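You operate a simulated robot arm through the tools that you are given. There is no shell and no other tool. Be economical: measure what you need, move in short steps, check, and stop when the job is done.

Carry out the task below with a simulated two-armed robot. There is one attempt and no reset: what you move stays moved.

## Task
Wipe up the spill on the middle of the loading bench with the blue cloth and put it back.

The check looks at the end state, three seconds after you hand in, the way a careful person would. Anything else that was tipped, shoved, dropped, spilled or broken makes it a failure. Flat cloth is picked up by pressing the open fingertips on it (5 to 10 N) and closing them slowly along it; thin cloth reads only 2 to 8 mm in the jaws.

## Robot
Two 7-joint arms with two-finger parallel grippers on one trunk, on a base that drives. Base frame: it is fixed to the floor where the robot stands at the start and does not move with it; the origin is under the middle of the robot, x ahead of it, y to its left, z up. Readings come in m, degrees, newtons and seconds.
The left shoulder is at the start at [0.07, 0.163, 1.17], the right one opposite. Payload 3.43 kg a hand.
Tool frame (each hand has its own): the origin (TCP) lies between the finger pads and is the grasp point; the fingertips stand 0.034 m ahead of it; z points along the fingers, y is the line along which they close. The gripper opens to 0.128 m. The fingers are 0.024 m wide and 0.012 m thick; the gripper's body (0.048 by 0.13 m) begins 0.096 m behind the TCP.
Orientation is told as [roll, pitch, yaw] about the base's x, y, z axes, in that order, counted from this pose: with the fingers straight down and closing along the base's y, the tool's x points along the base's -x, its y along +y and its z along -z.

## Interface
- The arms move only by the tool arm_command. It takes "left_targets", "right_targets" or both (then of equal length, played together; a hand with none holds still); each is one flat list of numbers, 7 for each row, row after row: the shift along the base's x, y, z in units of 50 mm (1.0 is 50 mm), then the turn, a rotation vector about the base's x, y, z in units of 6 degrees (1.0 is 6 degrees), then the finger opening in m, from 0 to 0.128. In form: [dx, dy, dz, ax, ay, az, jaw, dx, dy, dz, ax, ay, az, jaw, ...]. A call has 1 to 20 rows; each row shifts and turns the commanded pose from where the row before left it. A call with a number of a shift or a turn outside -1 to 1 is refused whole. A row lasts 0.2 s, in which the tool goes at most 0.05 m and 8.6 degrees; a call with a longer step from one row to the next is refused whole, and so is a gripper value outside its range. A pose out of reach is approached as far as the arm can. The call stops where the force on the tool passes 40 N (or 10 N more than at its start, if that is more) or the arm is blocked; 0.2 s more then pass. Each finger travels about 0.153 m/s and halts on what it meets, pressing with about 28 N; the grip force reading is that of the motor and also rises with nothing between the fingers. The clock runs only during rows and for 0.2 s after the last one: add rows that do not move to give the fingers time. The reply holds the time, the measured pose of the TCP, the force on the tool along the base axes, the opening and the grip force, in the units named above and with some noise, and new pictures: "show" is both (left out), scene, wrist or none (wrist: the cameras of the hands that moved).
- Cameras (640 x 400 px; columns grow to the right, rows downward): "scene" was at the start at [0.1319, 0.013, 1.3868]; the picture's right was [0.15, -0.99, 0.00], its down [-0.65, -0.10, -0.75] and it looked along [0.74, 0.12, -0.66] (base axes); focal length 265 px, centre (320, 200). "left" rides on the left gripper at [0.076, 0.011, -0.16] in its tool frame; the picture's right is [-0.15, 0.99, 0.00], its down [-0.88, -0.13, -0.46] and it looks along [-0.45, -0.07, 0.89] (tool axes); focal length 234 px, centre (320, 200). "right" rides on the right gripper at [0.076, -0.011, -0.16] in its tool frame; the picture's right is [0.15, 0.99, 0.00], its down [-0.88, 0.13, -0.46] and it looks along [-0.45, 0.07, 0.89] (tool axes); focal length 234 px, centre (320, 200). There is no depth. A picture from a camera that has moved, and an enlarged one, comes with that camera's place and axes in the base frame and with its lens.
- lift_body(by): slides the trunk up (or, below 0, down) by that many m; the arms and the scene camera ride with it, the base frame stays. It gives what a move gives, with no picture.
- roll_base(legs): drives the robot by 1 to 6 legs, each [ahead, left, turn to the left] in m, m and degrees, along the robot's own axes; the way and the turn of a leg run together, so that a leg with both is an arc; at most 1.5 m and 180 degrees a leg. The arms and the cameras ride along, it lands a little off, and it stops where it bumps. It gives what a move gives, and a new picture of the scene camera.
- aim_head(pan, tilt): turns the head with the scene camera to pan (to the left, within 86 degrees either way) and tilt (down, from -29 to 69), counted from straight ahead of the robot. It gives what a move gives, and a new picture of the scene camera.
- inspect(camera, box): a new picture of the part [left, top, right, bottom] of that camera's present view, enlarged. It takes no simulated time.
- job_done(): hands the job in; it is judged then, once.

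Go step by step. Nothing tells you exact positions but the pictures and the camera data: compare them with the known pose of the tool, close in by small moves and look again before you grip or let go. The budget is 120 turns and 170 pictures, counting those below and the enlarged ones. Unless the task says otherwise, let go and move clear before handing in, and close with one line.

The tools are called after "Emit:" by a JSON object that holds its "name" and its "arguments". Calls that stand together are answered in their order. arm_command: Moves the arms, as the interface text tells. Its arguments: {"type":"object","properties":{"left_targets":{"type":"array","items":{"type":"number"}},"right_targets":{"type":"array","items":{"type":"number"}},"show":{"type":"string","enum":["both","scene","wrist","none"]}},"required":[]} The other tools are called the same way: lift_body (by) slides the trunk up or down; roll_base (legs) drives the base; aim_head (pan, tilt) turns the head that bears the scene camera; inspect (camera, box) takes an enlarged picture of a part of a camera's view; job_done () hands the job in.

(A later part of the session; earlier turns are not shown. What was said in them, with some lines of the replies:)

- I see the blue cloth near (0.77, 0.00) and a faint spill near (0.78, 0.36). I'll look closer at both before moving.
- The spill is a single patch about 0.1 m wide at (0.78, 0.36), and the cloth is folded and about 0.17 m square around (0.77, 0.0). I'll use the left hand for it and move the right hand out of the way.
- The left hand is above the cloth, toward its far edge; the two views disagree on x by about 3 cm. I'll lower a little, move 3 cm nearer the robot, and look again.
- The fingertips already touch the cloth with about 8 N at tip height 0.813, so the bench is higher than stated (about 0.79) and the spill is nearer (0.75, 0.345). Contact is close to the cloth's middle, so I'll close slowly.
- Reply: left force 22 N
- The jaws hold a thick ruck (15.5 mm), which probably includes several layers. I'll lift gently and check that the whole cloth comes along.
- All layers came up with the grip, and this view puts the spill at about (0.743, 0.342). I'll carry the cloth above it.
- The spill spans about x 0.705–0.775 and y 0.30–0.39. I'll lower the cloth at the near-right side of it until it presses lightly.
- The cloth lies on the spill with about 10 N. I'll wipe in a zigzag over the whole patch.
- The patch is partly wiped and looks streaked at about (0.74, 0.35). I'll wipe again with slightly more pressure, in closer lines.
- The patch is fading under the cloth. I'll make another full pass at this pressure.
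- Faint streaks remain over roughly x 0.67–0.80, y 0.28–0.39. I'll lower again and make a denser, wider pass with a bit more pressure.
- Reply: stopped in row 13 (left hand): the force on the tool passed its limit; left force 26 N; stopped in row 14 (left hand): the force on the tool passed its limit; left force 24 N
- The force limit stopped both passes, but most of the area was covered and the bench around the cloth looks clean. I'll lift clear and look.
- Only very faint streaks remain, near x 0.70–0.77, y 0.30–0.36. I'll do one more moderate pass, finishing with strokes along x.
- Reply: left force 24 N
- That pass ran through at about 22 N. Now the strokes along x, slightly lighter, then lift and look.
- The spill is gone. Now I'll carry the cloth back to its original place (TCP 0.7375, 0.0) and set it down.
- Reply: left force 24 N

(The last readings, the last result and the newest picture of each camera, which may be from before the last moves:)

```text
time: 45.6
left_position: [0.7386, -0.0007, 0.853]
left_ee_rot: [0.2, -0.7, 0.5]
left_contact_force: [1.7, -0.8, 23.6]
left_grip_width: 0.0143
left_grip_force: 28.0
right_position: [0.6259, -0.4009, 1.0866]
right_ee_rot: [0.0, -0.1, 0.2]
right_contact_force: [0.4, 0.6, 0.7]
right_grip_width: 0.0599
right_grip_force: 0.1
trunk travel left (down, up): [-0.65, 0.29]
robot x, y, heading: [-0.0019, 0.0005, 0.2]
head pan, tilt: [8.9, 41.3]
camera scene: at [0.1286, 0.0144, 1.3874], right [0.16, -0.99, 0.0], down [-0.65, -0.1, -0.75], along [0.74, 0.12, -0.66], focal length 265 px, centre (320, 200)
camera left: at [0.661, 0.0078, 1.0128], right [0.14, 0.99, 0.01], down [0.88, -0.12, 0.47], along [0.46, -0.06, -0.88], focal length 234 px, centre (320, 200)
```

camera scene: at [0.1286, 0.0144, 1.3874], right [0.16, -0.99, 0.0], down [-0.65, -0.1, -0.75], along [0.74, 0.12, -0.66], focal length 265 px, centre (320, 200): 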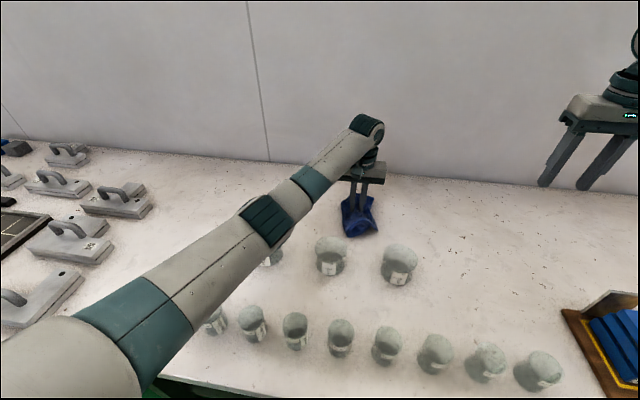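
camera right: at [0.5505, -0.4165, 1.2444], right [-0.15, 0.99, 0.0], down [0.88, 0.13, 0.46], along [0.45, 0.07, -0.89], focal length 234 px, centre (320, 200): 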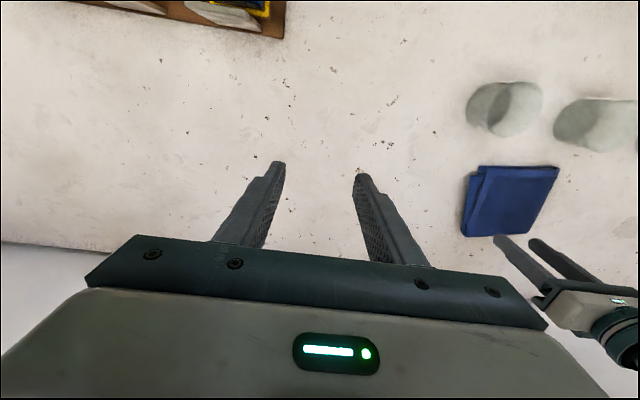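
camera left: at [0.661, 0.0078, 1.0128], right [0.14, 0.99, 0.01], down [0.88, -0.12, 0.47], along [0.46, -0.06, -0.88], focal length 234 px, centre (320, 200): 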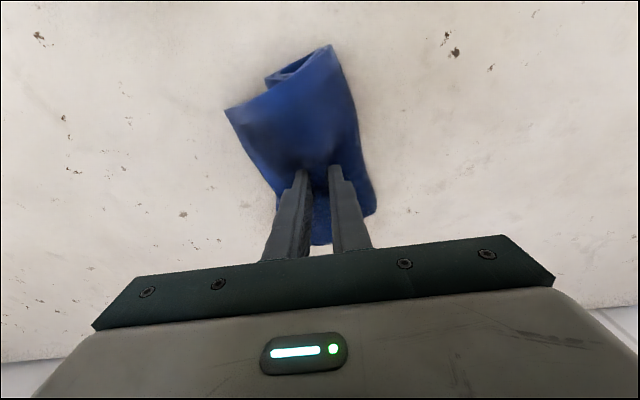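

The cloth is back in place, but its left flap is curled under. I'll lift a little, let it settle, land it to the left, and drag it lightly to the right to spread it as the earlier strokes did.

Emit:
{"name": "arm_command", "arguments": {"left_targets": [0, 0, 0.5, 0, 0, 0, 0.0, 0, 0, 0.6, 0, 0, 0, 0.0, 0, 0.6, 0.6, 0, 0, 0, 0.0, 0, 0.6, 0, 0, 0, 0, 0.0, 0, 0.6, 0, 0, 0, 0, 0.0, 0, 0, 0, 0, 0, 0, 0.0, 0, 0, 0, 0, 0, 0, 0.0, 0, 0, 0, 0, 0, 0, 0.0, 0, 0, -0.4, 0, 0, 0, 0.0, 0, 0, -0.4, 0, 0, 0, 0.0, 0, -0.1, -0.3, 0, 0, 0, 0.0, 0, -0.3, -0.3, 0, 0, 0, 0.0, 0, -0.3, -0.17, 0, 0, 0, 0.0, 0, -0.3, 0, 0, 0, 0, 0.0, 0, -0.4, 0, 0, 0, 0, 0.0, 0, -0.4, 0, 0, 0, 0, 0.0, 0, 0, 0, 0, 0, 0, 0.0]}}

```text
time: 49.2
left_position: [0.7384, 0.002, 0.8576]
left_ee_rot: [0.4, -0.4, 0.5]
left_contact_force: [-0.2, 0.4, 5.2]
left_grip_width: 0.0145
left_grip_force: 28.3
right_position: [0.6282, -0.4012, 1.0849]
right_ee_rot: [0.0, -0.1, 0.3]
right_contact_force: [0.3, -0.2, 0.4]
right_grip_width: 0.0599
right_grip_force: 0.1
trunk travel left (down, up): [-0.65, 0.29]
robot x, y, heading: [0.0005, 0.0056, 0.2]
head pan, tilt: [8.9, 41.3]
camera scene: at [0.1311, 0.0149, 1.3869], right [0.16, -0.99, 0.0], down [-0.65, -0.11, -0.75], along [0.74, 0.12, -0.66], focal length 265 px, centre (320, 200)
camera left: at [0.6625, 0.0105, 1.0184], right [0.14, 0.99, 0.01], down [0.88, -0.12, 0.46], along [0.46, -0.06, -0.89], focal length 234 px, centre (320, 200)
```

scene: 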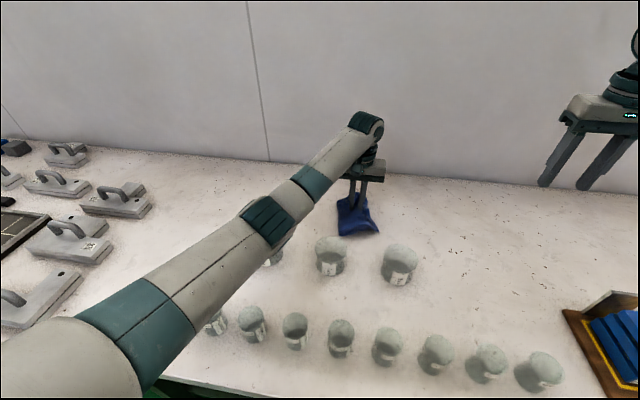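
left: 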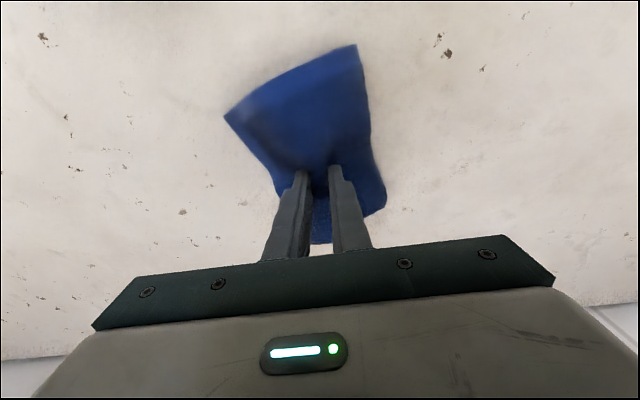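

The cloth now lies spread properly at its place. I'll press lightly and open slowly, the reverse of picking it up.

Emit:
{"name": "arm_command", "arguments": {"left_targets": [0, 0, -0.05, 0, 0, 0, 0.008, 0, 0, -0.05, 0, 0, 0, 0.014, 0, 0, 0, 0, 0, 0, 0.018, 0, 0, 0, 0, 0, 0, 0.022, 0, 0, 0, 0, 0, 0, 0.026, 0, 0, 0, 0, 0, 0, 0.03, 0, 0, 0, 0, 0, 0, 0.034, 0, 0, 0, 0, 0, 0, 0.038, 0, 0, 0, 0, 0, 0, 0.042, 0, 0, 0, 0, 0, 0, 0.046, 0, 0, 0, 0, 0, 0, 0.05, 0, 0, 0, 0, 0, 0, 0.055, 0, 0, 0, 0, 0, 0, 0.06, 0, 0, 0, 0, 0, 0, 0.06]}}

```text
time: 52.2
left_position: [0.7395, -0.0002, 0.8526]
left_ee_rot: [0.4, -0.4, 0.6]
left_contact_force: [0.8, -0.9, 4.2]
left_grip_width: 0.0594
left_grip_force: 0.1
right_position: [0.6293, -0.4017, 1.0836]
right_ee_rot: [0.0, 0.0, 0.3]
right_contact_force: [-0.7, -0.9, 0.1]
right_grip_width: 0.0601
right_grip_force: 0.1
trunk travel left (down, up): [-0.65, 0.29]
robot x, y, heading: [0.0004, 0.002, 0.2]
head pan, tilt: [8.9, 41.3]
camera scene: at [0.1311, 0.0142, 1.3869], right [0.16, -0.99, 0.0], down [-0.65, -0.1, -0.75], along [0.74, 0.12, -0.66], focal length 265 px, centre (320, 200)
camera left: at [0.6626, 0.0093, 1.0122], right [0.14, 0.99, 0.01], down [0.88, -0.12, 0.46], along [0.46, -0.06, -0.89], focal length 234 px, centre (320, 200)
```

scene: 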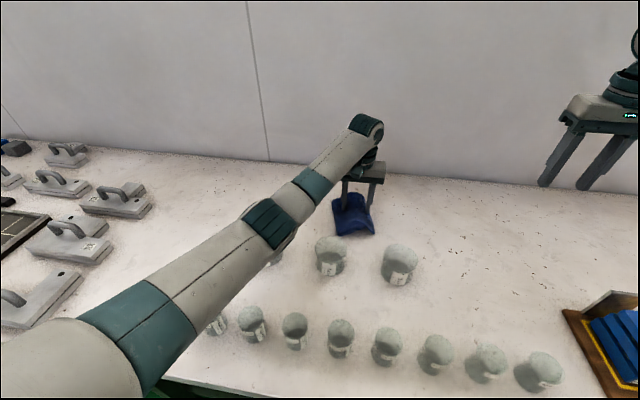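
left: 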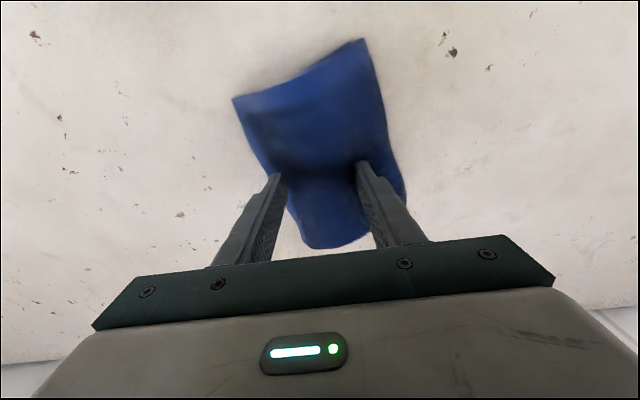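

The cloth is released and opening out. I'll lift straight up and check how it lies.

Emit:
{"name": "arm_command", "arguments": {"left_targets": [0, 0, 0.4, 0, 0, 0, 0.06, 0, 0, 0.6, 0, 0, 0, 0.06, 0, 0, 0.6, 0, 0, 0, 0.06, 0, 0, 0.8, 0, 0, 0, 0.06, 0, 0.3, 0.8, 0, 0, 0, 0.06, 0, 0, 0, 0, 0, 0, 0.06, 0, 0, 0, 0, 0, 0, 0.06]}}

Emit:
{"name": "inspect", "arguments": {"camera": "scene", "box": [280, 160, 440, 290]}}

```text
time: 53.8
left_position: [0.7395, 0.0168, 1.0124]
left_ee_rot: [0.2, -0.4, 0.6]
left_contact_force: [0.7, 0.1, -0.4]
left_grip_width: 0.06
left_grip_force: 0.1
right_position: [0.6285, -0.4011, 1.0844]
right_ee_rot: [0.1, 0.1, 0.2]
right_contact_force: [-0.6, -0.6, -1.0]
right_grip_width: 0.0599
right_grip_force: 0.1
trunk travel left (down, up): [-0.65, 0.29]
robot x, y, heading: [0.0043, 0.0022, 0.1]
head pan, tilt: [8.9, 41.3]
camera scene: at [0.1314, 0.0145, 1.3868], right [0.16, -0.99, 0.0], down [-0.65, -0.1, -0.75], along [0.74, 0.12, -0.66], focal length 265 px, centre (320, 200)
camera left: at [0.663, 0.0257, 1.1712], right [0.14, 0.99, 0.01], down [0.88, -0.12, 0.46], along [0.46, -0.06, -0.89], focal length 234 px, centre (320, 200)
```

scene: 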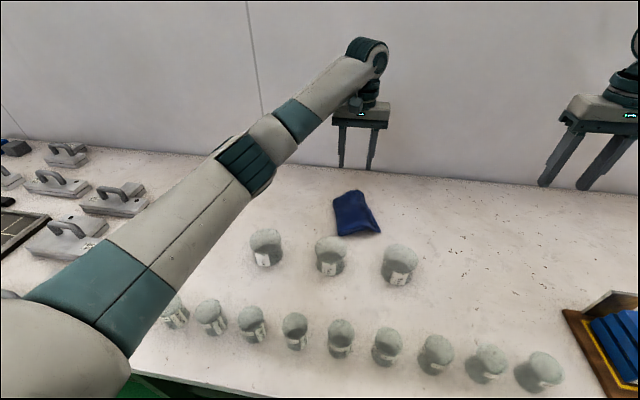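
left: 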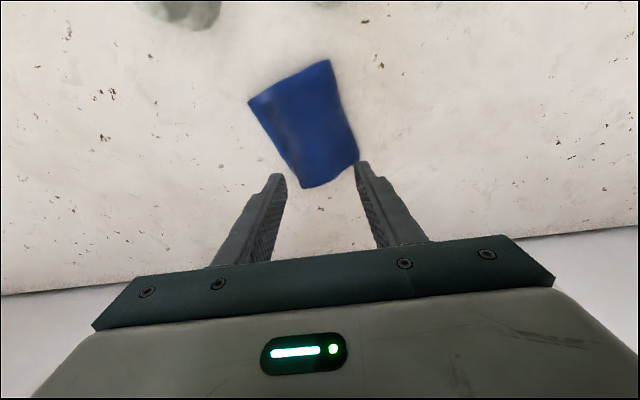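

```text
3.08 times, centred on (360, 225) of scene
camera zoom: at [0.1314, 0.0145, 1.3868], right [0.16, -0.99, 0.0], down [-0.65, -0.1, -0.75], along [0.74, 0.12, -0.66], focal length 815 px, centre (197, 123)
```

zoom: 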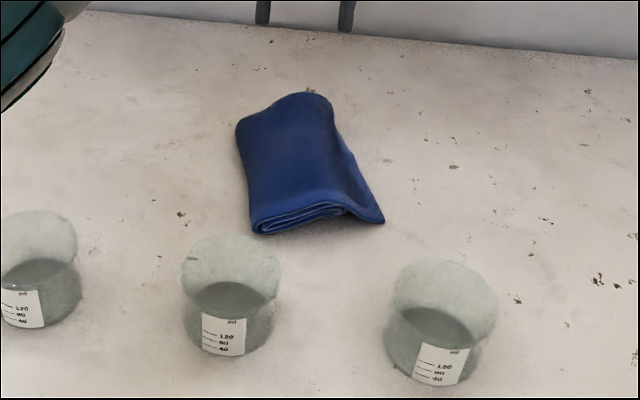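

The cloth lies back on its old footprint, still folded and slightly rumpled, and nothing else has moved. I'll withdraw the left hand and take a last look at the bench.

Emit:
{"name": "arm_command", "arguments": {"left_targets": [-0.3, 0.8, 0.1, 0, 0, 0, 0.06, -0.3, 0.8, 0.1, 0, 0, 0, 0.06, -0.3, 0.8, 0.1, 0, 0, 0, 0.06, -0.3, 0.8, 0.1, 0, 0, 0, 0.06, -0.3, 0.8, 0.1, 0, 0, 0, 0.06, -0.3, 0.8, 0.1, 0, 0, 0, 0.06, -0.3, 0.8, 0.1, 0, 0, 0, 0.06, -0.3, 0.8, 0.1, 0, 0, 0, 0.06, -0.3, 0.8, 0.1, 0, 0, 0, 0.06, -0.3, 0.8, 0.1, 0, 0, 0, 0.06, 0, 0, 0, 0, 0, 0, 0.06], "show": "scene"}}

Emit:
{"name": "inspect", "arguments": {"camera": "scene", "box": [200, 160, 420, 290]}}

Emit:
{"name": "inspect", "arguments": {"camera": "left", "box": [70, 100, 430, 320]}}

```text
time: 56.2
left_position: [0.5897, 0.4146, 1.0621]
left_ee_rot: [0.5, -0.5, 0.4]
left_contact_force: [0.3, -1.2, -0.3]
left_grip_width: 0.0598
left_grip_force: 0.0
right_position: [0.6285, -0.403, 1.0833]
right_ee_rot: [0.0, 0.0, 0.2]
right_contact_force: [1.0, 0.0, -0.6]
right_grip_width: 0.0602
right_grip_force: 0.0
trunk travel left (down, up): [-0.65, 0.29]
robot x, y, heading: [-0.0024, -0.0001, 0.3]
head pan, tilt: [8.9, 41.3]
camera scene: at [0.1324, 0.0135, 1.3867], right [0.16, -0.99, 0.0], down [-0.65, -0.1, -0.75], along [0.74, 0.12, -0.66], focal length 265 px, centre (320, 200)
```

scene: 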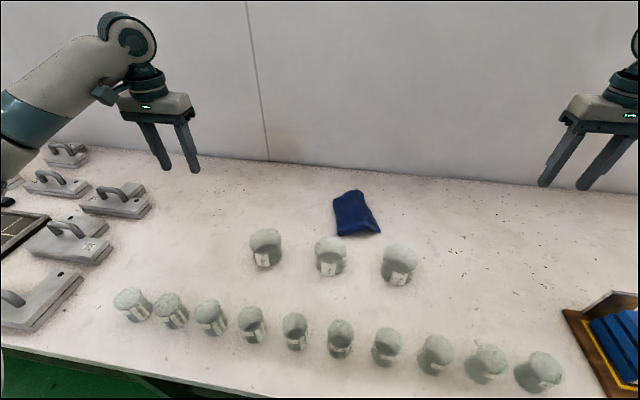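

```text
2.91 times, centred on (310, 225) of scene
camera zoom: at [0.1324, 0.0135, 1.3867], right [0.16, -0.99, 0.0], down [-0.65, -0.1, -0.75], along [0.74, 0.12, -0.66], focal length 771 px, centre (349, 127)
```

zoom: 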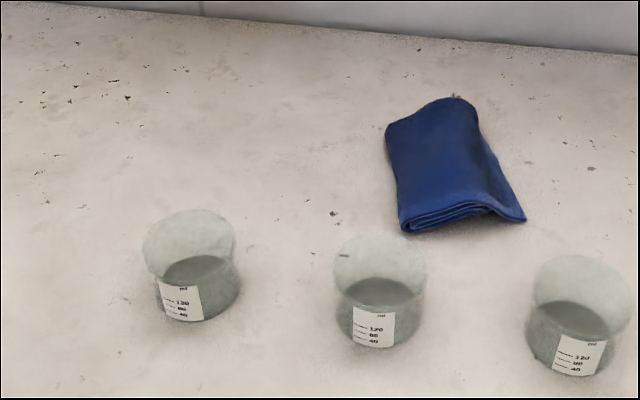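

```text
1.78 times, centred on (250, 210) of left
camera zoom: at [0.5133, 0.4236, 1.2217], right [0.14, 0.99, 0.01], down [0.88, -0.13, 0.46], along [0.46, -0.06, -0.89], focal length 416 px, centre (444, 182)
```

zoom: 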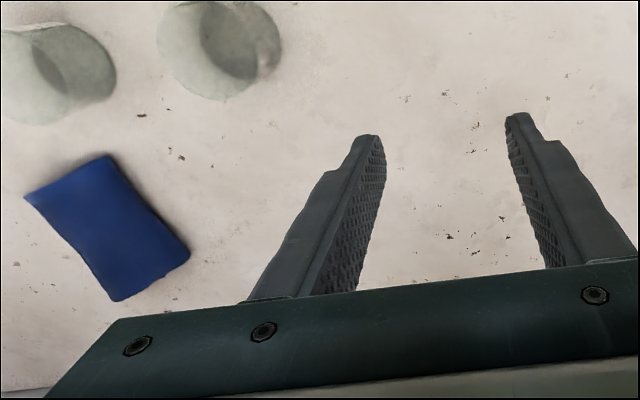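

The bench is clean where the spill was, the cloth is back within about 2 cm of its spot, and the beakers and tools are where they were. I'm handing in now.

Emit:
{"name": "job_done", "arguments": {}}

```text
The job is handed in.
```

I wiped up the spill and put the blue cloth back within about 2 cm of where it was, still folded but a little rumpled with its sides tucked under; nothing else was disturbed.
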